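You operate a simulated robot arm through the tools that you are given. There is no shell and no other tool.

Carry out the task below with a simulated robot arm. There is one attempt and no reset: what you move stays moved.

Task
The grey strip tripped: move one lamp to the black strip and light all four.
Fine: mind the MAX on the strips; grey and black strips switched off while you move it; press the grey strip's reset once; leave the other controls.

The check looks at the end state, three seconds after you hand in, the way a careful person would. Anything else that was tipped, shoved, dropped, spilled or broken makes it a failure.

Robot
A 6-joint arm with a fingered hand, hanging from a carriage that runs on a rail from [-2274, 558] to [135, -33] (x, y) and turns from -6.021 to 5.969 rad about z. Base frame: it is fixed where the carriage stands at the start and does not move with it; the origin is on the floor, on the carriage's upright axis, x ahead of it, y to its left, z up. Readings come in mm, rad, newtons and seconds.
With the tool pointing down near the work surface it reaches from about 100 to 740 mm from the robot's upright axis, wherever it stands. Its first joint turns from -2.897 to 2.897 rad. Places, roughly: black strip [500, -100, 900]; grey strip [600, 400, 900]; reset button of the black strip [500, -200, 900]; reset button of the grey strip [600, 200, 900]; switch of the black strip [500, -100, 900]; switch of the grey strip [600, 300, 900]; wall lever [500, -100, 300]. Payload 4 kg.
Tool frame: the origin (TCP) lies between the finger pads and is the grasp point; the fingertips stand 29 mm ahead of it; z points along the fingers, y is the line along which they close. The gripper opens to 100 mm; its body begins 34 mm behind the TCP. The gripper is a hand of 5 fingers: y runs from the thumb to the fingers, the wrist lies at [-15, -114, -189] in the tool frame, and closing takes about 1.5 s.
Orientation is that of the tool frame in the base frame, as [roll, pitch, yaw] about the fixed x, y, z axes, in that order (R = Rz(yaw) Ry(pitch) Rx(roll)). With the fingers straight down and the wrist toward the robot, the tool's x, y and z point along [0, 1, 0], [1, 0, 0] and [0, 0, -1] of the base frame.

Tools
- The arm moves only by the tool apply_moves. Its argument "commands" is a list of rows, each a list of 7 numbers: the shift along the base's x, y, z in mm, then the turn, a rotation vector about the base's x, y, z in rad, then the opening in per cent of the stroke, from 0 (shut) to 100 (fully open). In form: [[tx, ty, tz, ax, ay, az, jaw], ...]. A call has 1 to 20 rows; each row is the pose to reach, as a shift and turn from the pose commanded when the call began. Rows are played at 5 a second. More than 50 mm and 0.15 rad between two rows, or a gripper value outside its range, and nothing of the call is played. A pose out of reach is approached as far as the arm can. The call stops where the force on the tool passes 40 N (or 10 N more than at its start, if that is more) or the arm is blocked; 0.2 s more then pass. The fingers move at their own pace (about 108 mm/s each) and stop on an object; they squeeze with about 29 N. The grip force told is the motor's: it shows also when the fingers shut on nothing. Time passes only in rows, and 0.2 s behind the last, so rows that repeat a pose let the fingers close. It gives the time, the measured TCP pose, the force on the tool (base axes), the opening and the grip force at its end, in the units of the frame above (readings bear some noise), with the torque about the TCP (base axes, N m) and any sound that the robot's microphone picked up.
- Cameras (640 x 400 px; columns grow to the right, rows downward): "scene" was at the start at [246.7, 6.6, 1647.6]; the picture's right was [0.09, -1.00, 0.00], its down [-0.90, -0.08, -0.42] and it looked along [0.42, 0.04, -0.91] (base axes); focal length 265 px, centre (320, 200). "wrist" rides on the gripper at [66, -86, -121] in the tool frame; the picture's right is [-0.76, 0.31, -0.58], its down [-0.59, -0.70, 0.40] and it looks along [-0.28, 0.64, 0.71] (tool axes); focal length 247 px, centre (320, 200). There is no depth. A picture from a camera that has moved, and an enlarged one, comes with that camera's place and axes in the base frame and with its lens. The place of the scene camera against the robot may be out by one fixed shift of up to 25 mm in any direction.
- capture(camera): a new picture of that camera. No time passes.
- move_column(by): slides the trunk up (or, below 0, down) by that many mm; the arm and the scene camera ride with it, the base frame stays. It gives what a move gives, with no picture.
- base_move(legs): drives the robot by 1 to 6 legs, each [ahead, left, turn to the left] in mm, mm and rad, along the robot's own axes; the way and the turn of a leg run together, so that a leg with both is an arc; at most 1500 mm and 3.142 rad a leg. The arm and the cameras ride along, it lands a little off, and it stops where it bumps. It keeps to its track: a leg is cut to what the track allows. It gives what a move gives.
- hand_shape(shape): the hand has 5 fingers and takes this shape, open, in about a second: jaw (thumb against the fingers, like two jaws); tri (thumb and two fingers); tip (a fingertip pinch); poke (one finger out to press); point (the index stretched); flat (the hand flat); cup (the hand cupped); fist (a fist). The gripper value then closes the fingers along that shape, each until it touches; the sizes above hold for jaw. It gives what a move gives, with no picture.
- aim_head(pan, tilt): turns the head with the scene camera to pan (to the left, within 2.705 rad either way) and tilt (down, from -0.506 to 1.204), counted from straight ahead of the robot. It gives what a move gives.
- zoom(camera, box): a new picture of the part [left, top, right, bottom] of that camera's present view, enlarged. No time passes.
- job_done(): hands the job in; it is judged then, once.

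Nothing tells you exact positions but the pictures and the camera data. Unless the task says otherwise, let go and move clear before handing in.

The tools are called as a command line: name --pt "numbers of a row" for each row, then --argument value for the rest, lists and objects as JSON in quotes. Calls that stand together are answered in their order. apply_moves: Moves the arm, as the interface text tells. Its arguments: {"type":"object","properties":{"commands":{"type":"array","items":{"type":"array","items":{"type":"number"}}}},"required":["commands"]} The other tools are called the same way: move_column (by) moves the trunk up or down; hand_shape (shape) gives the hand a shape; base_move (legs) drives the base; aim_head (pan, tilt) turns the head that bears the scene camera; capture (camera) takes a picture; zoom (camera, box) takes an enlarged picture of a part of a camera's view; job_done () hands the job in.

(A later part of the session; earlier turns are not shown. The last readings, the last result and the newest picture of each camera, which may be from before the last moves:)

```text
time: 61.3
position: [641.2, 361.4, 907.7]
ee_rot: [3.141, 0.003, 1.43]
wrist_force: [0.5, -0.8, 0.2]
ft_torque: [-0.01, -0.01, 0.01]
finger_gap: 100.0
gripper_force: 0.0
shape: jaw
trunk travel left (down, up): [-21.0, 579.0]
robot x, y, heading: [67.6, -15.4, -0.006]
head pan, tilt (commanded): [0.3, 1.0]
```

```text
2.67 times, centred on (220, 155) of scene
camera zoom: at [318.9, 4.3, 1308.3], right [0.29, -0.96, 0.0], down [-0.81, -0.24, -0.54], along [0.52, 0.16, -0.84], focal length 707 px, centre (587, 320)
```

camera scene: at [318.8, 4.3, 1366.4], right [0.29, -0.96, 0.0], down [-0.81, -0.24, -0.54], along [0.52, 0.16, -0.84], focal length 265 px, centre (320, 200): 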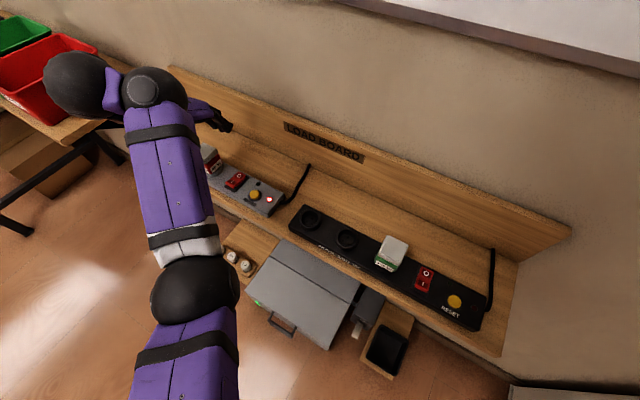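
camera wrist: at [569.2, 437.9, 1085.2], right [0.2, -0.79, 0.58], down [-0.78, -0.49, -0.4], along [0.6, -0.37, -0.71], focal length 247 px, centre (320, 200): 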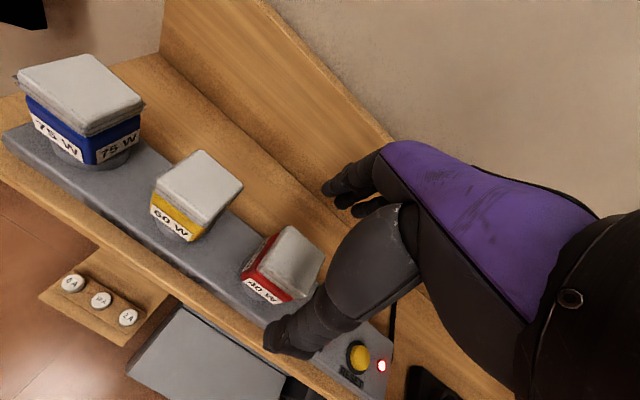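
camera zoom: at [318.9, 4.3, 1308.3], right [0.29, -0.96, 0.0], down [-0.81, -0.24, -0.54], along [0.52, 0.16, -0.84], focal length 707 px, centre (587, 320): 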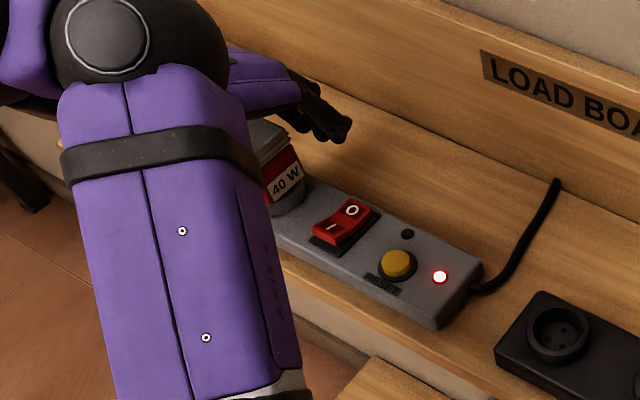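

The hand is around the lamp at TCP z≈907 with no contact. I close partly first and look.

apply_moves --pt "0 0 0 0 0 0 60" --pt "0 0 0 0 0 0 60" --pt "0 0 0 0 0 0 60" --pt "0 0 0 0 0 0 60"

zoom --camera "wrist" --box '[200, 150, 440, 350]'

zoom --camera "scene" --box '[180, 80, 260, 160]'

```text
time: 62.3
position: [642.6, 362.0, 906.7]
ee_rot: [-3.141, 0.005, 1.429]
wrist_force: [0.3, -0.2, -0.5]
ft_torque: [-0.03, 0.0, -0.03]
finger_gap: 60.4
gripper_force: 0.0
shape: jaw
trunk travel left (down, up): [-21.0, 579.0]
robot x, y, heading: [65.4, -21.3, -0.001]
head pan, tilt (commanded): [0.3, 1.0]
```

```text
2.00 times, centred on (320, 250) of wrist
camera zoom: at [566.2, 439.1, 1027.1], right [0.2, -0.79, 0.58], down [-0.78, -0.49, -0.4], along [0.6, -0.37, -0.71], focal length 494 px, centre (320, 100)
```

zoom: 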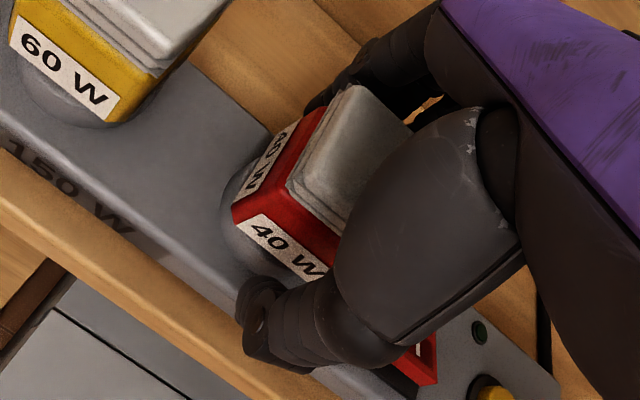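

```text
5.00 times, centred on (220, 120) of scene
camera zoom: at [318.7, 4.2, 1308.3], right [0.29, -0.96, 0.0], down [-0.81, -0.24, -0.54], along [0.52, 0.16, -0.84], focal length 1325 px, centre (820, 600)
```

zoom: 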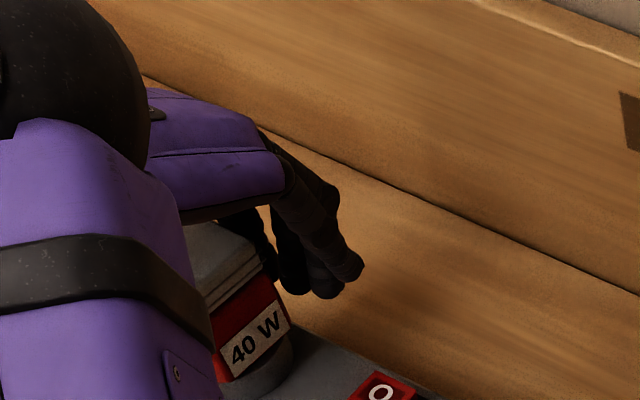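

The fingers sit behind the lamp and the thumb in front, nothing else touched. I close fully onto the lamp.

apply_moves --pt "0 0 0 0 0 0 45" --pt "0 0 0 0 0 0 40" --pt "0 0 0 0 0 0 35" --pt "0 0 0 0 0 0 30" --pt "0 0 0 0 0 0 30" --pt "0 0 0 0 0 0 30"

zoom --camera "wrist" --box '[200, 150, 440, 350]'

zoom --camera "scene" --box '[180, 80, 280, 180]'

```text
time: 63.7
position: [641.8, 361.7, 906.8]
ee_rot: [-3.141, 0.006, 1.432]
wrist_force: [0.3, 0.7, -0.3]
ft_torque: [0.02, 0.02, 0.04]
finger_gap: 36.6
gripper_force: 28.9
shape: jaw
trunk travel left (down, up): [-21.0, 579.0]
robot x, y, heading: [66.1, -13.7, -0.008]
head pan, tilt (commanded): [0.3, 1.0]
```

```text
2.00 times, centred on (320, 250) of wrist
camera zoom: at [566.1, 439.1, 1027.1], right [0.2, -0.79, 0.58], down [-0.78, -0.49, -0.4], along [0.6, -0.37, -0.71], focal length 494 px, centre (320, 100)
```

zoom: 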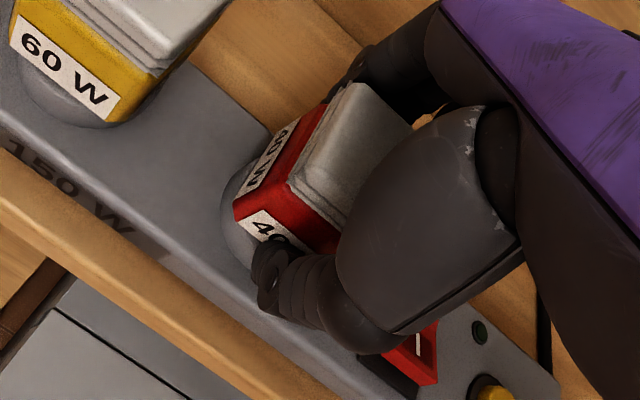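

```text
4.00 times, centred on (230, 130) of scene
camera zoom: at [318.7, 4.2, 1308.3], right [0.29, -0.96, 0.0], down [-0.81, -0.24, -0.54], along [0.52, 0.16, -0.84], focal length 1060 px, centre (680, 480)
```

zoom: 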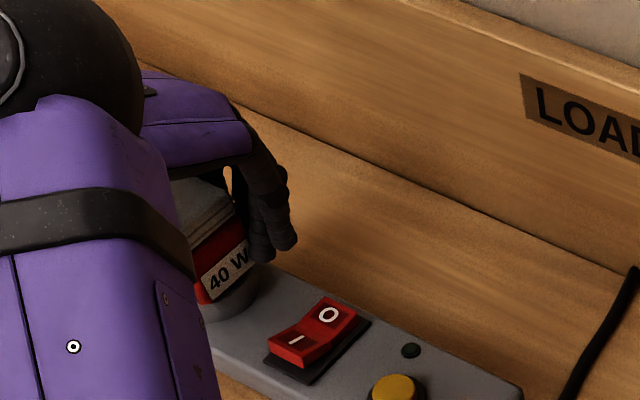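

Gripped at 36.6 mm with 29 N. I pull straight up with the column in small increments, watching the force.

move_column --by 8

zoom --camera "wrist" --box '[200, 150, 440, 350]'

```text
time: 64.3
position: [642.2, 361.6, 915.1]
ee_rot: [-3.141, 0.005, 1.432]
wrist_force: [1.0, -0.3, -1.1]
ft_torque: [-0.02, -0.02, 0.03]
finger_gap: 36.6
gripper_force: 29.0
shape: jaw
trunk travel left (down, up): [-29.0, 571.0]
robot x, y, heading: [67.8, -14.3, -0.001]
head pan, tilt (commanded): [0.3, 1.0]
```

```text
2.00 times, centred on (320, 250) of wrist
camera zoom: at [566.0, 438.9, 1035.0], right [0.2, -0.79, 0.58], down [-0.78, -0.49, -0.4], along [0.59, -0.37, -0.71], focal length 494 px, centre (320, 100)
```

zoom: 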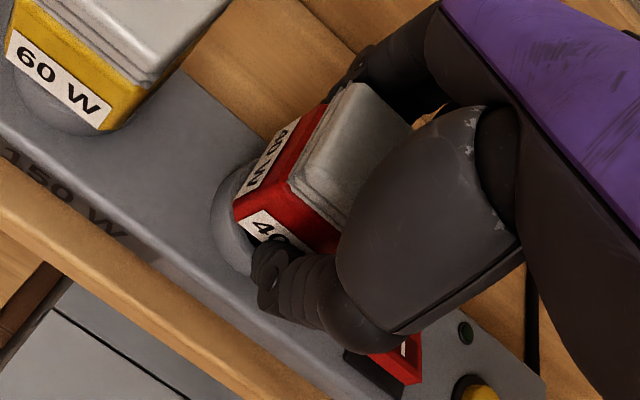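

The lamp comes up with the hand, almost no force. Lifting further clear of the socket.

move_column --by 52

capture --camera "wrist"

zoom --camera "wrist" --box '[200, 150, 440, 350]'

zoom --camera "scene" --box '[160, 60, 320, 220]'

```text
time: 65.2
position: [641.5, 362.4, 968.0]
ee_rot: [-3.14, 0.006, 1.431]
wrist_force: [0.5, -0.2, -0.4]
ft_torque: [-0.02, -0.03, 0.01]
finger_gap: 36.6
gripper_force: 28.6
shape: jaw
trunk travel left (down, up): [-81.0, 519.0]
robot x, y, heading: [66.5, -15.3, -0.003]
head pan, tilt (commanded): [0.3, 1.0]
```

```text
taken
camera wrist: at [566.0, 439.0, 1086.9], right [0.2, -0.79, 0.58], down [-0.78, -0.49, -0.4], along [0.59, -0.37, -0.71], focal length 247 px, centre (320, 200)
```

wrist: 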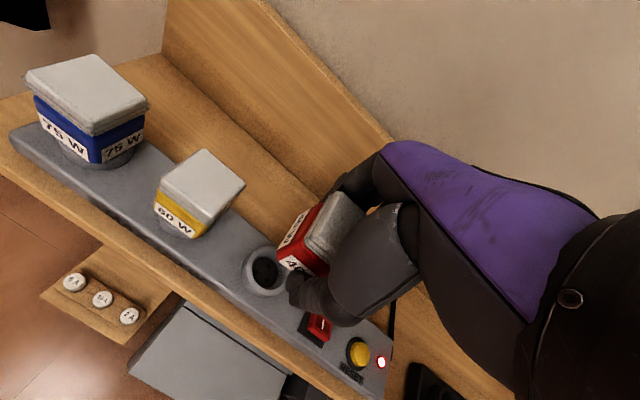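

```text
2.00 times, centred on (320, 250) of wrist
camera zoom: at [566.0, 439.0, 1086.9], right [0.2, -0.79, 0.58], down [-0.78, -0.49, -0.4], along [0.59, -0.37, -0.71], focal length 494 px, centre (320, 100)
```

zoom: 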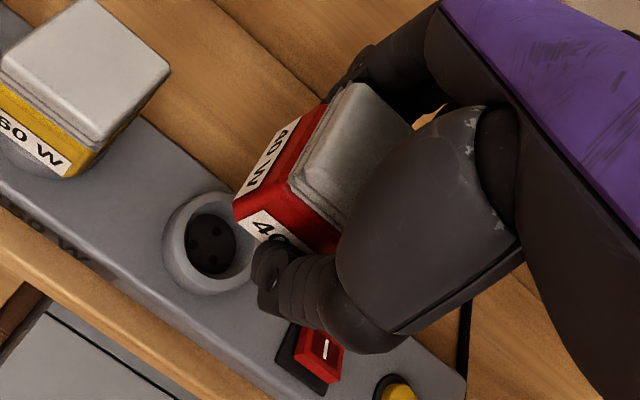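

```text
2.50 times, centred on (240, 140) of scene
camera zoom: at [318.6, 4.1, 1368.3], right [0.29, -0.96, 0.0], down [-0.81, -0.24, -0.54], along [0.52, 0.16, -0.84], focal length 663 px, centre (520, 350)
```

zoom: 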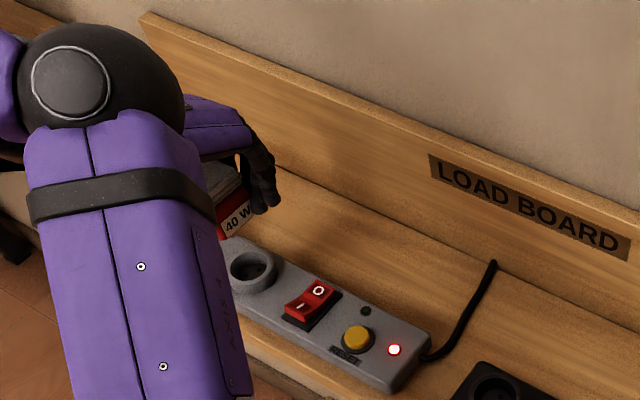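

The lamp is clear and unmoved in the fingers. The empty grey socket is visible in the wrist view from exactly 60 mm above its plugged position, so I record that view as a reference to reproduce over the black socket.

zoom --camera "wrist" --box '[235, 235, 305, 305]'

zoom --camera "scene" --box '[205, 110, 265, 160]'

zoom --camera "scene" --box '[285, 190, 375, 260]'

```text
5.71 times, centred on (270, 270) of wrist
camera zoom: at [566.0, 439.0, 1086.9], right [0.2, -0.79, 0.58], down [-0.78, -0.49, -0.4], along [0.59, -0.37, -0.71], focal length 1411 px, centre (606, -200)
```

zoom: 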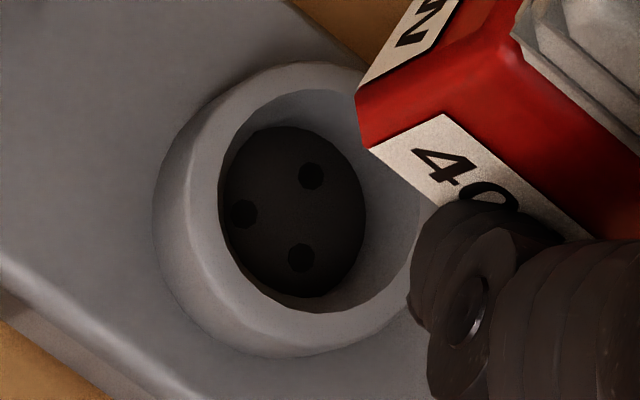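

```text
8.00 times, centred on (235, 135) of scene
camera zoom: at [318.6, 4.1, 1368.3], right [0.29, -0.96, 0.0], down [-0.81, -0.24, -0.54], along [0.52, 0.16, -0.84], focal length 2120 px, centre (1000, 720)
```

zoom: 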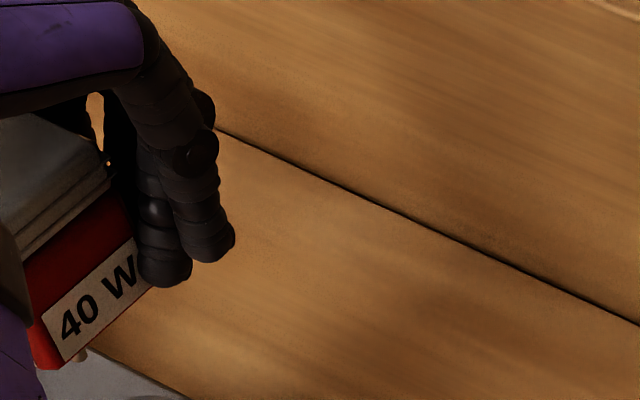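

```text
5.71 times, centred on (330, 225) of scene
camera zoom: at [318.6, 4.1, 1368.3], right [0.29, -0.96, 0.0], down [-0.81, -0.24, -0.54], along [0.52, 0.16, -0.84], focal length 1515 px, centre (263, 57)
```

zoom: 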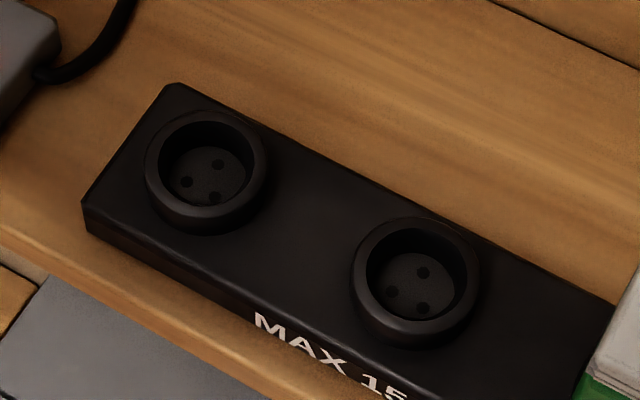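

Reference recorded (hole marks at (312,176), (243,214), (302,257) in that enlarged view). Now I raise the column and carry the lamp along the strips toward the leftmost black socket, which should lie about (-64, -264) mm from the grey one.

move_column --by 148

apply_moves --pt "-5 -18 -23 0 0 0 30" --pt "-11 -36 -46 0 0 0 30" --pt "-16 -54 -69 0 0 0 30" --pt "-21 -72 -91 0 0 0 30" --pt "-28 -102 -103 0 0 0 30" --pt "-35 -132 -115 0 0 0 30" --pt "-42 -162 -126 0 0 0 30" --pt "-49 -196 -134 0 0 0 30" --pt "-56 -230 -142 0 0 0 30" --pt "-64 -264 -150 0 0 0 30" --pt "-64 -264 -150 0 0 0 30" --pt "-64 -264 -150 0 0 0 30"

capture --camera "wrist"

```text
time: 66.9
position: [641.6, 360.7, 1114.6]
ee_rot: [-3.14, 0.004, 1.433]
wrist_force: [-0.1, 0.0, -1.0]
ft_torque: [0.0, 0.0, -0.02]
finger_gap: 36.4
gripper_force: 29.2
shape: jaw
trunk travel left (down, up): [-229.0, 371.0]
robot x, y, heading: [67.6, -18.8, -0.004]
head pan, tilt (commanded): [0.3, 1.0]
```

```text
time: 69.5
position: [579.9, 97.5, 965.0]
ee_rot: [-3.141, 0.003, 1.432]
wrist_force: [-0.3, -0.1, -1.1]
ft_torque: [0.01, -0.01, 0.04]
finger_gap: 36.6
gripper_force: 29.7
shape: jaw
trunk travel left (down, up): [-229.0, 371.0]
robot x, y, heading: [62.9, -17.6, -0.004]
head pan, tilt (commanded): [0.3, 1.0]
```

```text
taken
camera wrist: at [503.5, 174.7, 1083.9], right [0.2, -0.79, 0.58], down [-0.78, -0.49, -0.4], along [0.6, -0.37, -0.71], focal length 247 px, centre (320, 200)
```

wrist: 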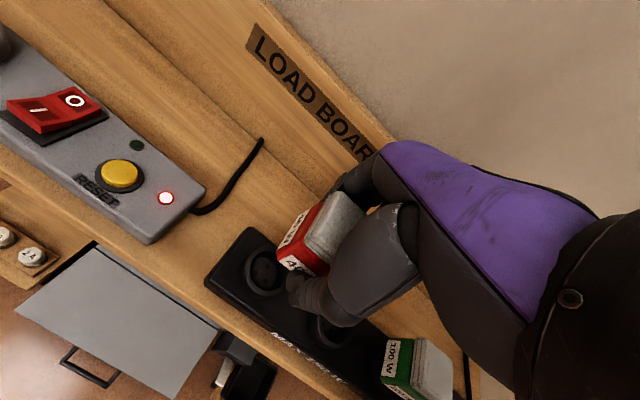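

The lamp hangs over the left black socket. I compare the same enlarged wrist view with the reference.

zoom --camera "wrist" --box '[235, 235, 305, 305]'

```text
5.71 times, centred on (270, 270) of wrist
camera zoom: at [503.5, 174.7, 1083.9], right [0.2, -0.79, 0.58], down [-0.78, -0.49, -0.4], along [0.6, -0.37, -0.71], focal length 1411 px, centre (606, -200)
```

zoom: 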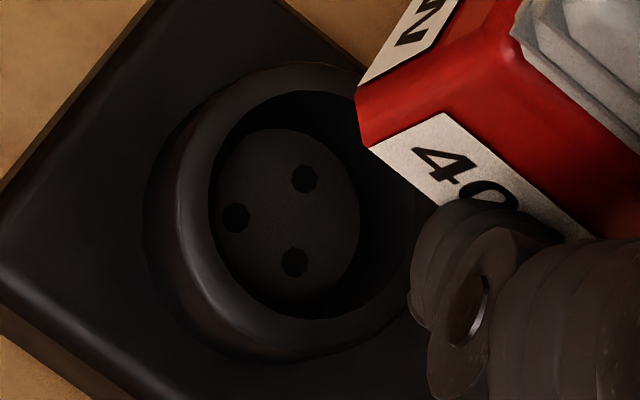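

Nearly matched: accounting for being 3 mm lower, I need to move about (-2.1, +2.0, +3) mm. I apply that and compare again.

apply_moves --pt "-1 1 1.5 0 0 0 30" --pt "-2.1 1.95 3 0 0 0 30" --pt "-2.1 1.95 3 0 0 0 30" --pt "-2.1 1.95 3 0 0 0 30"

zoom --camera "wrist" --box '[235, 235, 305, 305]'

```text
time: 70.5
position: [575.4, 99.9, 968.5]
ee_rot: [-3.14, 0.006, 1.431]
wrist_force: [0.7, -0.2, -0.3]
ft_torque: [0.0, 0.01, 0.06]
finger_gap: 36.9
gripper_force: 29.2
shape: jaw
trunk travel left (down, up): [-229.0, 371.0]
robot x, y, heading: [64.5, -17.2, -0.004]
head pan, tilt (commanded): [0.3, 1.0]
```

```text
5.71 times, centred on (270, 270) of wrist
camera zoom: at [500.2, 176.6, 1087.5], right [0.2, -0.79, 0.58], down [-0.78, -0.49, -0.4], along [0.6, -0.37, -0.71], focal length 1411 px, centre (606, -200)
```

zoom: 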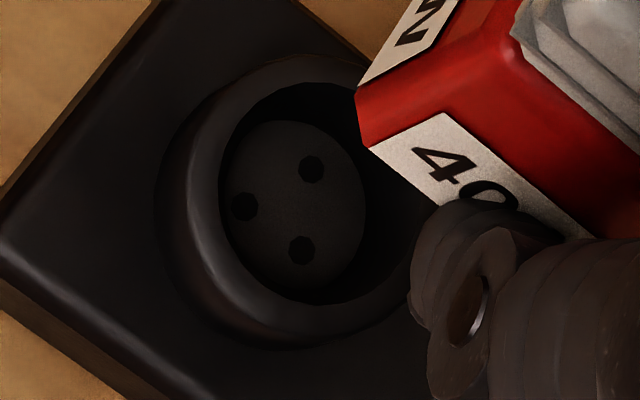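

Very close; about (+1.3, +0.2, -0.6) mm remains. Applying the correction.

apply_moves --pt "0.7 0.1 -0.3 0 0 0 30" --pt "1.3 0.2 -0.6 0 0 0 30" --pt "1.3 0.2 -0.6 0 0 0 30" --pt "1.3 0.2 -0.6 0 0 0 30"

zoom --camera "wrist" --box '[235, 235, 305, 305]'

```text
time: 71.5
position: [577.2, 99.1, 967.7]
ee_rot: [3.141, 0.005, 1.43]
wrist_force: [0.2, 0.0, -1.4]
ft_torque: [0.0, -0.03, -0.01]
finger_gap: 36.6
gripper_force: 29.1
shape: jaw
trunk travel left (down, up): [-229.0, 371.0]
robot x, y, heading: [67.6, -17.7, -0.003]
head pan, tilt (commanded): [0.3, 1.0]
```

```text
5.71 times, centred on (270, 270) of wrist
camera zoom: at [501.2, 176.6, 1087.2], right [0.2, -0.79, 0.58], down [-0.78, -0.49, -0.4], along [0.6, -0.37, -0.71], focal length 1411 px, centre (606, -200)
```

zoom: 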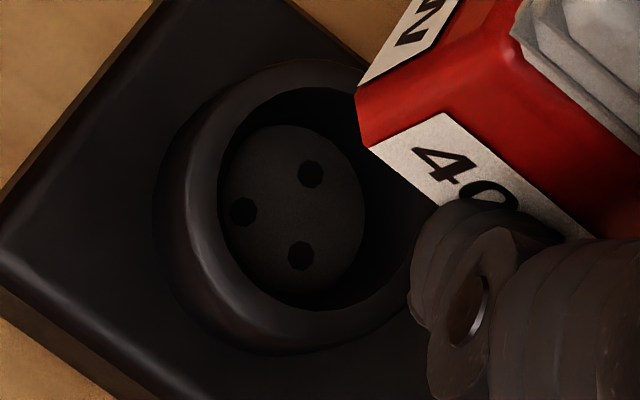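

Within about 0.4 mm of the reference. I nudge that and start lowering with the column in stages.

apply_moves --pt "0.4 0 0 0 0 0 30" --pt "0.4 0 0 0 0 0 30"

move_column --by -30

zoom --camera "wrist" --box '[200, 190, 340, 330]'

capture --camera "scene"

```text
time: 72.1
position: [576.8, 99.3, 967.9]
ee_rot: [3.14, 0.005, 1.431]
wrist_force: [-0.8, -0.2, -1.1]
ft_torque: [0.0, -0.02, 0.02]
finger_gap: 36.3
gripper_force: 29.2
shape: jaw
trunk travel left (down, up): [-229.0, 371.0]
robot x, y, heading: [64.3, -17.4, -0.007]
head pan, tilt (commanded): [0.3, 1.0]
```

```text
time: 72.9
position: [578.3, 97.9, 938.5]
ee_rot: [-3.141, 0.005, 1.431]
wrist_force: [0.1, -0.6, -0.1]
ft_torque: [0.01, -0.03, 0.0]
finger_gap: 36.2
gripper_force: 29.0
shape: jaw
trunk travel left (down, up): [-199.0, 401.0]
robot x, y, heading: [63.8, -15.3, -0.009]
head pan, tilt (commanded): [0.3, 1.0]
```

```text
2.86 times, centred on (270, 260) of wrist
camera zoom: at [501.7, 176.5, 1057.5], right [0.2, -0.79, 0.58], down [-0.78, -0.49, -0.4], along [0.6, -0.37, -0.71], focal length 706 px, centre (463, 29)
```

zoom: 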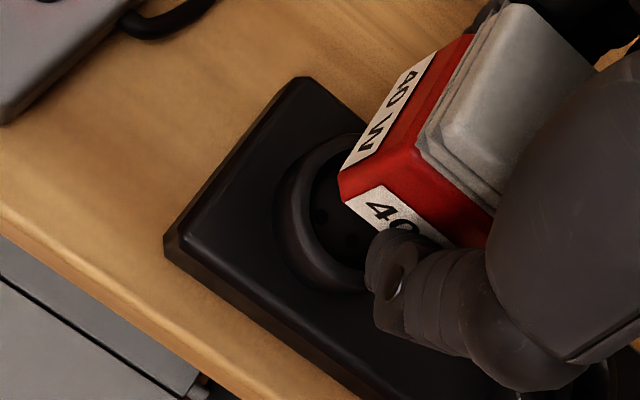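

```text
taken
camera scene: at [318.8, 4.2, 1486.3], right [0.29, -0.96, 0.0], down [-0.81, -0.24, -0.54], along [0.52, 0.16, -0.84], focal length 265 px, centre (320, 200)
```

scene: 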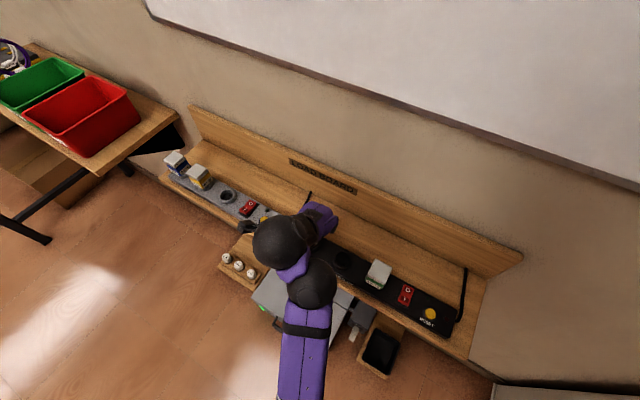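

Descent is clean. Lowering further, watching the force at the pins.

move_column --by -12

move_column --by -6

```text
time: 73.5
position: [578.2, 99.5, 925.9]
ee_rot: [3.141, 0.006, 1.432]
wrist_force: [-0.9, 0.6, -1.1]
ft_torque: [-0.06, 0.0, -0.01]
finger_gap: 36.5
gripper_force: 28.9
shape: jaw
trunk travel left (down, up): [-187.0, 413.0]
robot x, y, heading: [65.5, -18.4, -0.006]
head pan, tilt (commanded): [0.3, 1.0]
```

```text
time: 74.0
position: [577.6, 98.4, 920.1]
ee_rot: [3.141, 0.004, 1.431]
wrist_force: [0.0, 0.3, -0.6]
ft_torque: [-0.01, 0.01, 0.0]
finger_gap: 36.7
gripper_force: 28.8
shape: jaw
trunk travel left (down, up): [-181.0, 419.0]
robot x, y, heading: [67.8, -15.3, -0.008]
head pan, tilt (commanded): [0.3, 1.0]
```

move_column --by -5

move_column --by -4

zoom --camera "wrist" --box '[200, 190, 340, 330]'

```text
time: 74.6
position: [576.7, 99.4, 915.6]
ee_rot: [3.141, 0.005, 1.431]
wrist_force: [0.8, 0.0, -0.4]
ft_torque: [0.0, 0.0, 0.0]
finger_gap: 36.7
gripper_force: 28.5
shape: jaw
trunk travel left (down, up): [-176.0, 424.0]
robot x, y, heading: [65.9, -14.3, -0.003]
head pan, tilt (commanded): [0.3, 1.0]
```

```text
time: 75.1
position: [577.9, 99.5, 909.9]
ee_rot: [-3.141, 0.004, 1.432]
wrist_force: [-0.9, 0.2, -0.3]
ft_torque: [0.01, -0.01, 0.01]
finger_gap: 36.5
gripper_force: 28.8
shape: jaw
trunk travel left (down, up): [-172.0, 428.0]
robot x, y, heading: [71.0, -11.7, -0.002]
head pan, tilt (commanded): [0.3, 1.0]
```

```text
2.86 times, centred on (270, 260) of wrist
camera zoom: at [501.6, 176.5, 1030.5], right [0.2, -0.79, 0.58], down [-0.78, -0.49, -0.4], along [0.6, -0.37, -0.71], focal length 706 px, centre (463, 29)
```

zoom: 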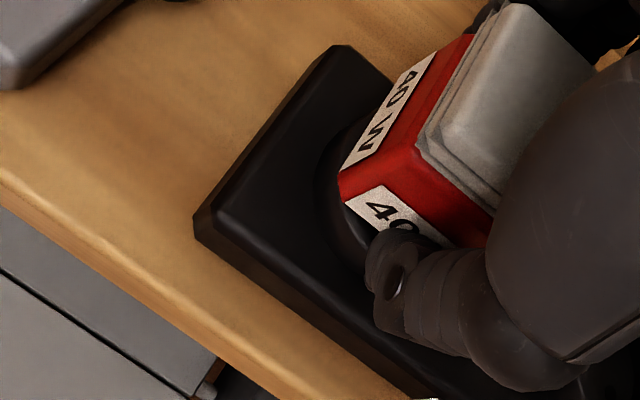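

No resistance, 3.4 mm to go to the reference seating height.

move_column --by -3

apply_moves --pt "0 0 -0.4 0 0 0 30" --pt "0 0 -0.8 0 0 0 30" --pt "0 0 -0.8 0 0 0 30"

zoom --camera "wrist" --box '[200, 190, 340, 330]'

```text
time: 75.6
position: [577.2, 100.7, 908.4]
ee_rot: [-3.141, 0.004, 1.432]
wrist_force: [0.2, 0.7, -1.1]
ft_torque: [0.0, 0.0, -0.02]
finger_gap: 36.8
gripper_force: 29.4
shape: jaw
trunk travel left (down, up): [-169.0, 431.0]
robot x, y, heading: [66.5, -17.3, -0.006]
head pan, tilt (commanded): [0.3, 1.0]
```

```text
time: 76.4
position: [577.5, 100.2, 907.6]
ee_rot: [3.141, 0.004, 1.43]
wrist_force: [-0.4, 0.4, 2.3]
ft_torque: [0.02, -0.02, 0.01]
finger_gap: 36.5
gripper_force: 29.1
shape: jaw
trunk travel left (down, up): [-169.0, 431.0]
robot x, y, heading: [62.2, -17.3, -0.008]
head pan, tilt (commanded): [0.3, 1.0]
```

```text
2.86 times, centred on (270, 260) of wrist
camera zoom: at [501.5, 176.4, 1026.9], right [0.2, -0.79, 0.58], down [-0.78, -0.49, -0.4], along [0.6, -0.37, -0.71], focal length 706 px, centre (463, 29)
```

zoom: 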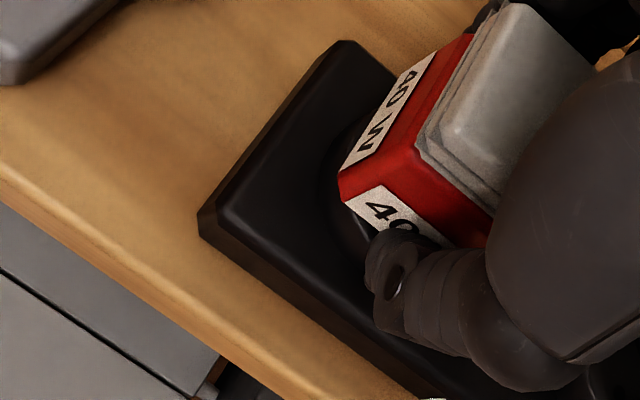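

Camera height now equals the seated reference and a slight upward force appears. I press a touch more to seat it fully.

apply_moves --pt "0 0 -0.7 0 0 0 30" --pt "0 0 -1.4 0 0 0 30"

```text
time: 77.0
position: [577.0, 99.8, 906.4]
ee_rot: [3.14, 0.003, 1.431]
wrist_force: [-1.8, -1.9, 9.8]
ft_torque: [-0.06, -0.02, -0.03]
finger_gap: 36.8
gripper_force: 28.8
shape: jaw
trunk travel left (down, up): [-169.0, 431.0]
robot x, y, heading: [66.9, -19.5, -0.005]
head pan, tilt (commanded): [0.3, 1.0]
```

apply_moves --pt "0 0 -0.8 0 0 0 30"

zoom --camera "scene" --box '[220, 190, 380, 300]'

```text
time: 77.4
position: [577.5, 100.1, 905.6]
ee_rot: [3.141, 0.004, 1.431]
wrist_force: [-3.9, -1.1, 17.3]
ft_torque: [-0.1, -0.04, -0.02]
finger_gap: 37.3
gripper_force: 28.8
shape: jaw
trunk travel left (down, up): [-169.0, 431.0]
robot x, y, heading: [67.9, -15.2, -0.003]
head pan, tilt (commanded): [0.3, 1.0]
```

```text
3.64 times, centred on (300, 245) of scene
camera zoom: at [319.0, 4.2, 1456.6], right [0.29, -0.96, 0.0], down [-0.81, -0.24, -0.54], along [0.52, 0.16, -0.84], focal length 964 px, centre (393, 36)
```

zoom: 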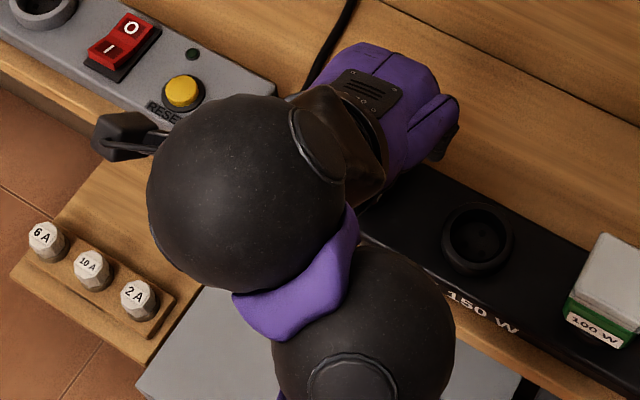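

Seated with 17 N. I relieve the push and open the fingers.

apply_moves --pt "0 0 1.5 0 0 0 30" --pt "0 0 1.5 0 0 0 40" --pt "0 0 1.5 0 0 0 50" --pt "0 0 1.5 0 0 0 65" --pt "0 0 1.5 0 0 0 80" --pt "0 0 1.5 0 0 0 100" --pt "0 0 1.5 0 0 0 100" --pt "0 0 1.5 0 0 0 100"

capture --camera "wrist"

zoom --camera "wrist" --box '[200, 190, 340, 330]'

```text
time: 79.2
position: [576.5, 100.4, 907.1]
ee_rot: [-3.141, 0.003, 1.432]
wrist_force: [-0.6, -0.3, -0.1]
ft_torque: [0.03, -0.01, -0.01]
finger_gap: 99.8
gripper_force: 0.0
shape: jaw
trunk travel left (down, up): [-169.0, 431.0]
robot x, y, heading: [64.8, -19.4, -0.002]
head pan, tilt (commanded): [0.3, 1.0]
```

```text
taken
camera wrist: at [501.0, 176.7, 1025.8], right [0.2, -0.79, 0.58], down [-0.78, -0.49, -0.4], along [0.6, -0.37, -0.71], focal length 247 px, centre (320, 200)
```

wrist: 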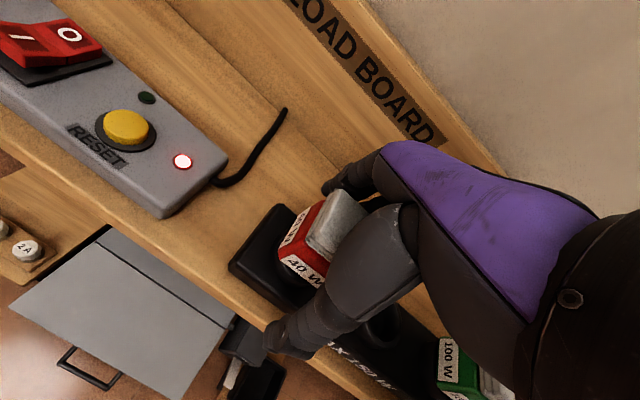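

```text
2.86 times, centred on (270, 260) of wrist
camera zoom: at [501.0, 176.7, 1025.8], right [0.2, -0.79, 0.58], down [-0.78, -0.49, -0.4], along [0.6, -0.37, -0.71], focal length 706 px, centre (463, 29)
```

zoom: 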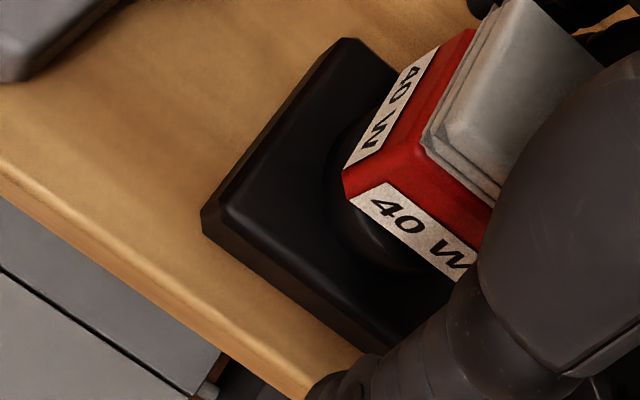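

Released; the lamp stays in the socket. I lift the open hand straight up with the column.

move_column --by 20

move_column --by 70

capture --camera "wrist"

zoom --camera "wrist" --box '[200, 200, 400, 360]'

```text
time: 79.9
position: [576.0, 98.6, 925.8]
ee_rot: [3.141, 0.006, 1.431]
wrist_force: [0.0, 0.4, 0.6]
ft_torque: [0.0, -0.02, 0.01]
finger_gap: 99.8
gripper_force: 0.1
shape: jaw
trunk travel left (down, up): [-189.0, 411.0]
robot x, y, heading: [67.0, -15.0, -0.004]
head pan, tilt (commanded): [0.3, 1.0]
```

```text
time: 81.0
position: [575.4, 99.5, 996.1]
ee_rot: [3.14, 0.004, 1.431]
wrist_force: [0.4, -0.2, -0.2]
ft_torque: [0.0, -0.01, -0.03]
finger_gap: 99.8
gripper_force: 0.2
shape: jaw
trunk travel left (down, up): [-259.0, 341.0]
robot x, y, heading: [67.9, -13.4, -0.009]
head pan, tilt (commanded): [0.3, 1.0]
```

```text
taken
camera wrist: at [501.0, 176.7, 1115.7], right [0.2, -0.79, 0.58], down [-0.78, -0.49, -0.4], along [0.59, -0.37, -0.71], focal length 247 px, centre (320, 200)
```

wrist: 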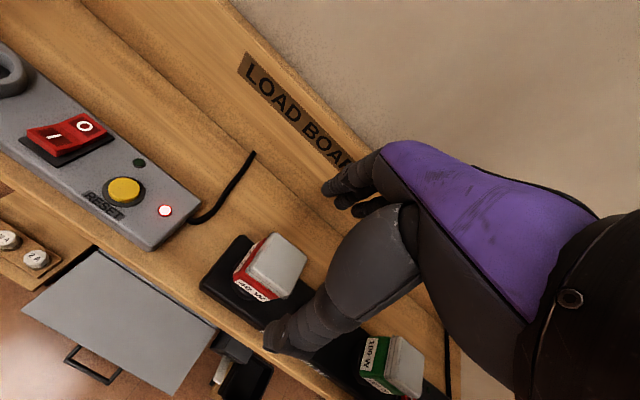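

```text
2.50 times, centred on (300, 280) of wrist
camera zoom: at [501.0, 176.7, 1115.7], right [0.2, -0.79, 0.58], down [-0.78, -0.49, -0.4], along [0.59, -0.37, -0.71], focal length 617 px, centre (370, 0)
```

zoom: 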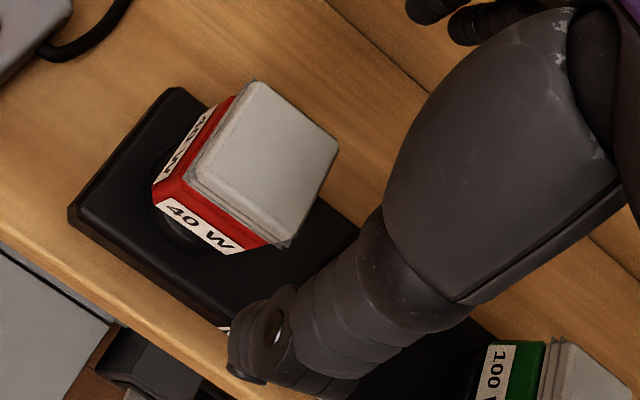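

The 40 W lamp sits straight in the black strip. Next is the grey reset: I switch to poke, turn back to nominal yaw and move over the button.

hand_shape --shape "poke"

apply_moves --pt "5 26 4 0 -0.004 0.035 100" --pt "10 52 8 0 -0.004 0.07 100" --pt "15 78 12 0 -0.004 0.105 100" --pt "20 104 14 0 -0.004 0.14 100" --pt "24.3 128.5 14 0 -0.004 0.14 100" --pt "24.3 128.5 14 0 -0.004 0.14 100" --pt "24.3 128.5 14 0 -0.004 0.14 100"

```text
time: 81.9
position: [578.3, 99.1, 996.3]
ee_rot: [3.141, 0.007, 1.432]
wrist_force: [-0.4, 0.4, 0.0]
ft_torque: [-0.03, 0.02, -0.01]
finger_gap: 0.0
gripper_force: 0.0
shape: poke
trunk travel left (down, up): [-259.0, 341.0]
robot x, y, heading: [66.5, -17.4, -0.0]
head pan, tilt (commanded): [0.3, 1.0]
```

```text
time: 83.5
position: [602.0, 228.3, 1009.2]
ee_rot: [3.138, 0.003, 1.57]
wrist_force: [0.7, 0.2, 0.5]
ft_torque: [0.01, 0.0, 0.02]
finger_gap: 0.1
gripper_force: 0.0
shape: poke
trunk travel left (down, up): [-259.0, 341.0]
robot x, y, heading: [63.9, -16.1, -0.004]
head pan, tilt (commanded): [0.3, 1.0]
```

move_column --by -85

zoom --camera "wrist" --box '[200, 150, 360, 310]'

capture --camera "wrist"

```text
time: 84.7
position: [602.3, 228.5, 924.2]
ee_rot: [3.139, 0.005, 1.571]
wrist_force: [-0.2, 0.3, -0.8]
ft_torque: [0.0, -0.01, 0.0]
finger_gap: 0.2
gripper_force: 0.1
shape: poke
trunk travel left (down, up): [-174.0, 426.0]
robot x, y, heading: [71.5, -17.7, -0.003]
head pan, tilt (commanded): [0.3, 1.0]
```

```text
2.50 times, centred on (280, 230) of wrist
camera zoom: at [516.1, 293.8, 1043.9], right [0.3, -0.75, 0.58], down [-0.7, -0.59, -0.4], along [0.64, -0.29, -0.71], focal length 617 px, centre (420, 125)
```

zoom: 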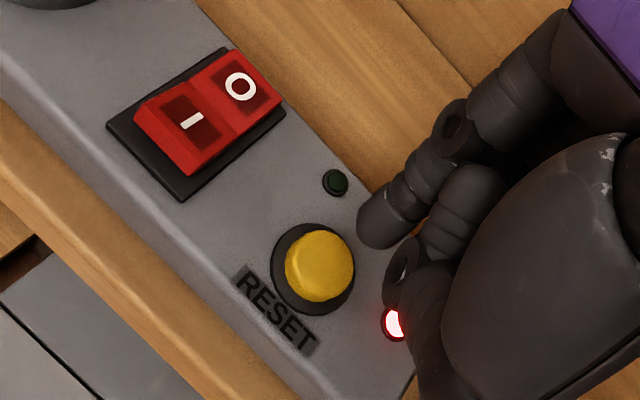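

```text
taken
camera wrist: at [516.1, 293.8, 1043.9], right [0.3, -0.75, 0.58], down [-0.7, -0.59, -0.4], along [0.64, -0.29, -0.71], focal length 247 px, centre (320, 200)
```

wrist: 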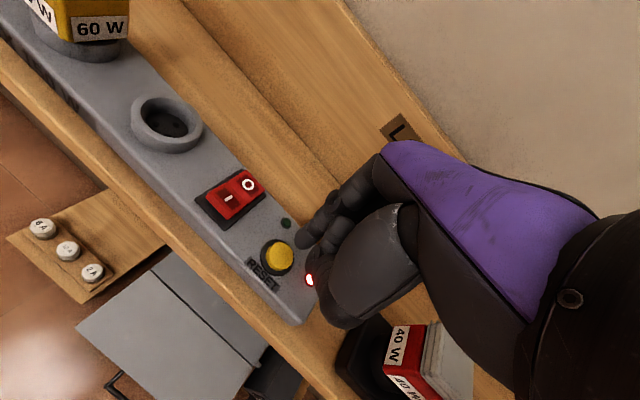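

The button lies just in front of the tip; I shift 2 mm and press it down once in a single stroke.

apply_moves --pt "-2 0 -8 0 0 0 100" --pt "-2 0 -15 0 0 0 100" --pt "-2 0 -20 0 0 0 100" --pt "-2 0 -23 0 0 0 100" --pt "-2 0 -25 0 0 0 100" --pt "-2 0 -26 0 0 0 100" --pt "-2 0 -27 0 0 0 100" --pt "-2 0 -28 0 0 0 100" --pt "-2 0 -29 0 0 0 100"

zoom --camera "wrist" --box '[200, 150, 360, 310]'

```text
time: 86.7
position: [600.6, 228.1, 895.6]
ee_rot: [3.137, 0.003, 1.57]
wrist_force: [0.5, -0.3, 1.2]
ft_torque: [0.0, -0.02, -0.01]
finger_gap: 0.1
gripper_force: 0.0
shape: poke
trunk travel left (down, up): [-174.0, 426.0]
robot x, y, heading: [70.1, -17.5, -0.005]
head pan, tilt (commanded): [0.3, 1.0]
heard: click
```

```text
2.50 times, centred on (280, 230) of wrist
camera zoom: at [514.0, 293.8, 1014.8], right [0.3, -0.75, 0.58], down [-0.7, -0.59, -0.4], along [0.64, -0.29, -0.71], focal length 617 px, centre (420, 125)
```

zoom: 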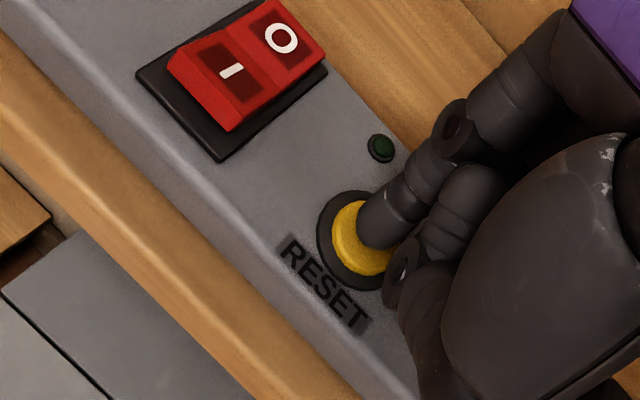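

A click was heard. I lift straight off and check the trip light.

apply_moves --pt "0 0 10 0 0 0 100" --pt "0 0 25 0 0 0 100" --pt "0 0 40 0 0 0 100" --pt "0 0 40 0 0 0 100"

capture --camera "wrist"

zoom --camera "wrist" --box '[180, 150, 340, 310]'

capture --camera "scene"

```text
time: 87.7
position: [601.1, 228.1, 934.8]
ee_rot: [3.138, 0.003, 1.572]
wrist_force: [-0.5, 0.8, 0.4]
ft_torque: [0.01, 0.03, 0.03]
finger_gap: 0.0
gripper_force: 0.0
shape: poke
trunk travel left (down, up): [-174.0, 426.0]
robot x, y, heading: [65.5, -15.1, -0.004]
head pan, tilt (commanded): [0.3, 1.0]
```

```text
taken
camera wrist: at [514.1, 293.7, 1055.0], right [0.3, -0.75, 0.58], down [-0.7, -0.59, -0.4], along [0.64, -0.29, -0.71], focal length 247 px, centre (320, 200)
```

wrist: 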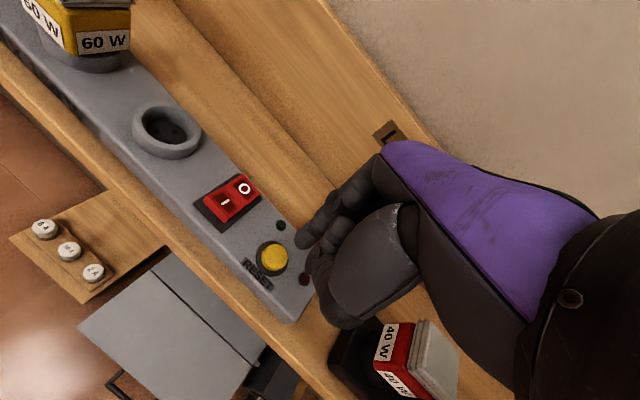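

```text
2.50 times, centred on (260, 230) of wrist
camera zoom: at [514.1, 293.7, 1055.0], right [0.3, -0.75, 0.58], down [-0.7, -0.59, -0.4], along [0.64, -0.29, -0.71], focal length 617 px, centre (470, 125)
```

zoom: 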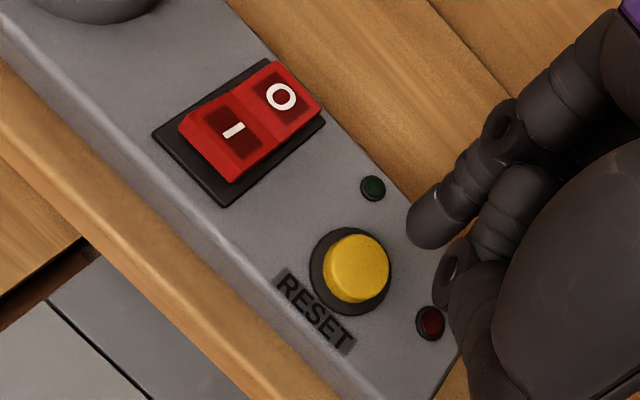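

```text
taken
camera scene: at [318.7, 4.2, 1461.3], right [0.29, -0.96, 0.0], down [-0.81, -0.24, -0.54], along [0.52, 0.16, -0.84], focal length 265 px, centre (320, 200)
```

scene: 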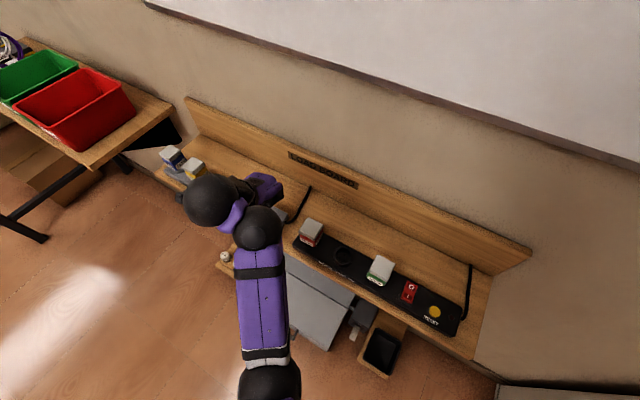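

The red trip light is out — reset done with one press. Now I move over the I end of the grey rocker to switch it on.

apply_moves --pt "1 20 10 0 0 0 100" --pt "3 40 20 0 0 0 100" --pt "4.5 58.5 20 0 0 0 100" --pt "4.5 58.5 20 0 0 0 100"

move_column --by -35

zoom --camera "wrist" --box '[200, 150, 360, 310]'

```text
time: 88.7
position: [605.4, 286.6, 954.6]
ee_rot: [3.138, 0.004, 1.572]
wrist_force: [0.4, -0.4, 0.0]
ft_torque: [-0.01, 0.0, -0.03]
finger_gap: 0.0
gripper_force: 0.1
shape: poke
trunk travel left (down, up): [-174.0, 426.0]
robot x, y, heading: [65.7, -14.6, -0.007]
head pan, tilt (commanded): [0.3, 1.0]
```

```text
time: 89.5
position: [606.6, 285.6, 919.5]
ee_rot: [3.138, 0.004, 1.571]
wrist_force: [0.1, -0.3, -1.0]
ft_torque: [-0.02, 0.0, 0.01]
finger_gap: 0.0
gripper_force: 0.0
shape: poke
trunk travel left (down, up): [-139.0, 461.0]
robot x, y, heading: [66.6, -15.3, -0.004]
head pan, tilt (commanded): [0.3, 1.0]
```

```text
2.50 times, centred on (280, 230) of wrist
camera zoom: at [519.3, 352.0, 1039.4], right [0.3, -0.75, 0.58], down [-0.7, -0.59, -0.4], along [0.64, -0.29, -0.71], focal length 617 px, centre (420, 125)
```

zoom: 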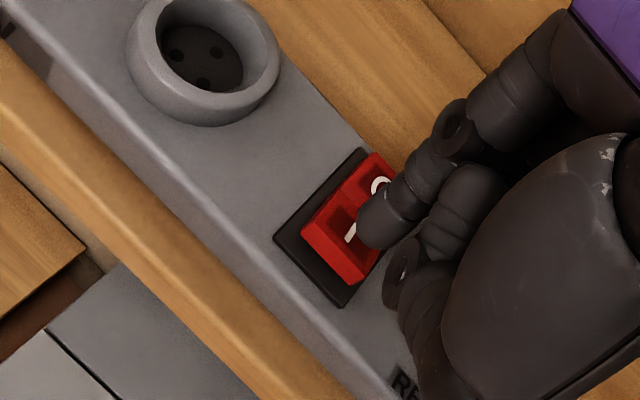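

The tip is positioned over the I end. Pressing down slowly.

apply_moves --pt "-1 0.3 -5 0 0 0 100" --pt "-2 0.5 -9 0 0 0 100" --pt "-2 0.5 -11 0 0 0 100" --pt "-2 0.5 -13 0 0 0 100" --pt "-2 0.5 -15 0 0 0 100" --pt "-2 0.5 -17 0 0 0 100" --pt "-2 0.5 -19 0 0 0 100"

zoom --camera "wrist" --box '[200, 150, 360, 310]'

```text
time: 91.1
position: [605.2, 286.8, 900.0]
ee_rot: [3.138, 0.003, 1.57]
wrist_force: [-0.5, -0.3, -0.6]
ft_torque: [-0.03, 0.03, 0.0]
finger_gap: 0.1
gripper_force: 0.1
shape: poke
trunk travel left (down, up): [-139.0, 461.0]
robot x, y, heading: [67.2, -14.4, -0.008]
head pan, tilt (commanded): [0.3, 1.0]
```

```text
2.50 times, centred on (280, 230) of wrist
camera zoom: at [517.5, 352.5, 1020.4], right [0.3, -0.75, 0.58], down [-0.7, -0.59, -0.4], along [0.64, -0.29, -0.71], focal length 617 px, centre (420, 125)
```

zoom: 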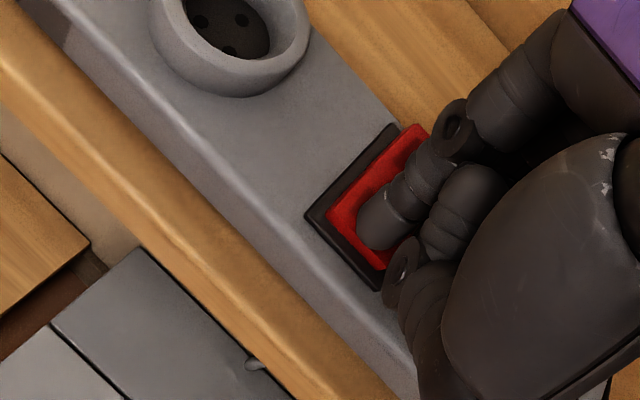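

The rocker appears to have tipped to I. I press 2 mm more to be sure, then lift and look.

apply_moves --pt "0 0 -1 0 0 0 100" --pt "0 0 -2 0 0 0 100"

apply_moves --pt "0 0 12 0 0 0 100" --pt "0 0 30 0 0 0 100" --pt "0 0 48 0 0 0 100" --pt "0 0 48 0 0 0 100"

capture --camera "wrist"

zoom --camera "wrist" --box '[190, 170, 350, 330]'

```text
time: 91.7
position: [603.9, 286.3, 898.6]
ee_rot: [3.136, 0.004, 1.569]
wrist_force: [-1.3, -2.5, 6.6]
ft_torque: [-0.04, 0.01, 0.02]
finger_gap: 0.0
gripper_force: 0.0
shape: poke
trunk travel left (down, up): [-139.0, 461.0]
robot x, y, heading: [65.2, -17.2, -0.011]
head pan, tilt (commanded): [0.3, 1.0]
```

```text
time: 92.7
position: [601.9, 286.6, 947.4]
ee_rot: [3.139, 0.005, 1.57]
wrist_force: [-0.5, 0.5, 0.2]
ft_torque: [-0.03, 0.01, 0.05]
finger_gap: 0.0
gripper_force: 0.1
shape: poke
trunk travel left (down, up): [-139.0, 461.0]
robot x, y, heading: [66.8, -16.6, -0.004]
head pan, tilt (commanded): [0.3, 1.0]
```

```text
taken
camera wrist: at [515.7, 352.5, 1066.0], right [0.3, -0.75, 0.58], down [-0.7, -0.59, -0.4], along [0.64, -0.29, -0.71], focal length 247 px, centre (320, 200)
```

wrist: 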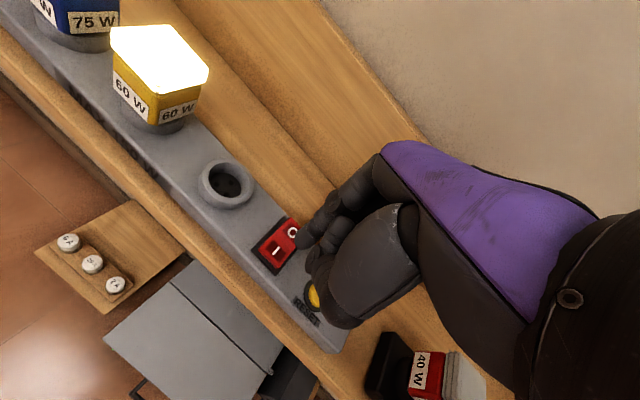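

```text
2.50 times, centred on (270, 250) of wrist
camera zoom: at [515.7, 352.5, 1066.0], right [0.3, -0.75, 0.58], down [-0.7, -0.59, -0.4], along [0.64, -0.29, -0.71], focal length 617 px, centre (445, 75)
```

zoom: 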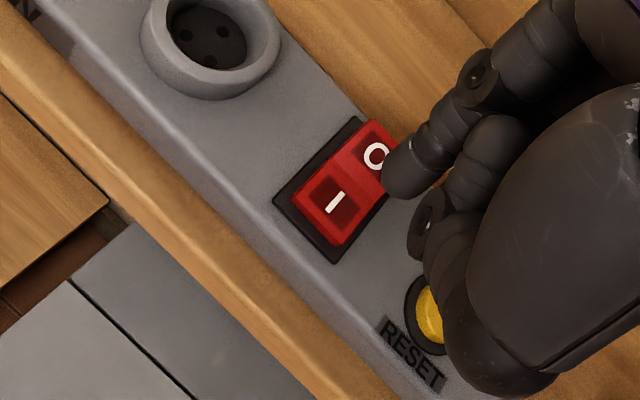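

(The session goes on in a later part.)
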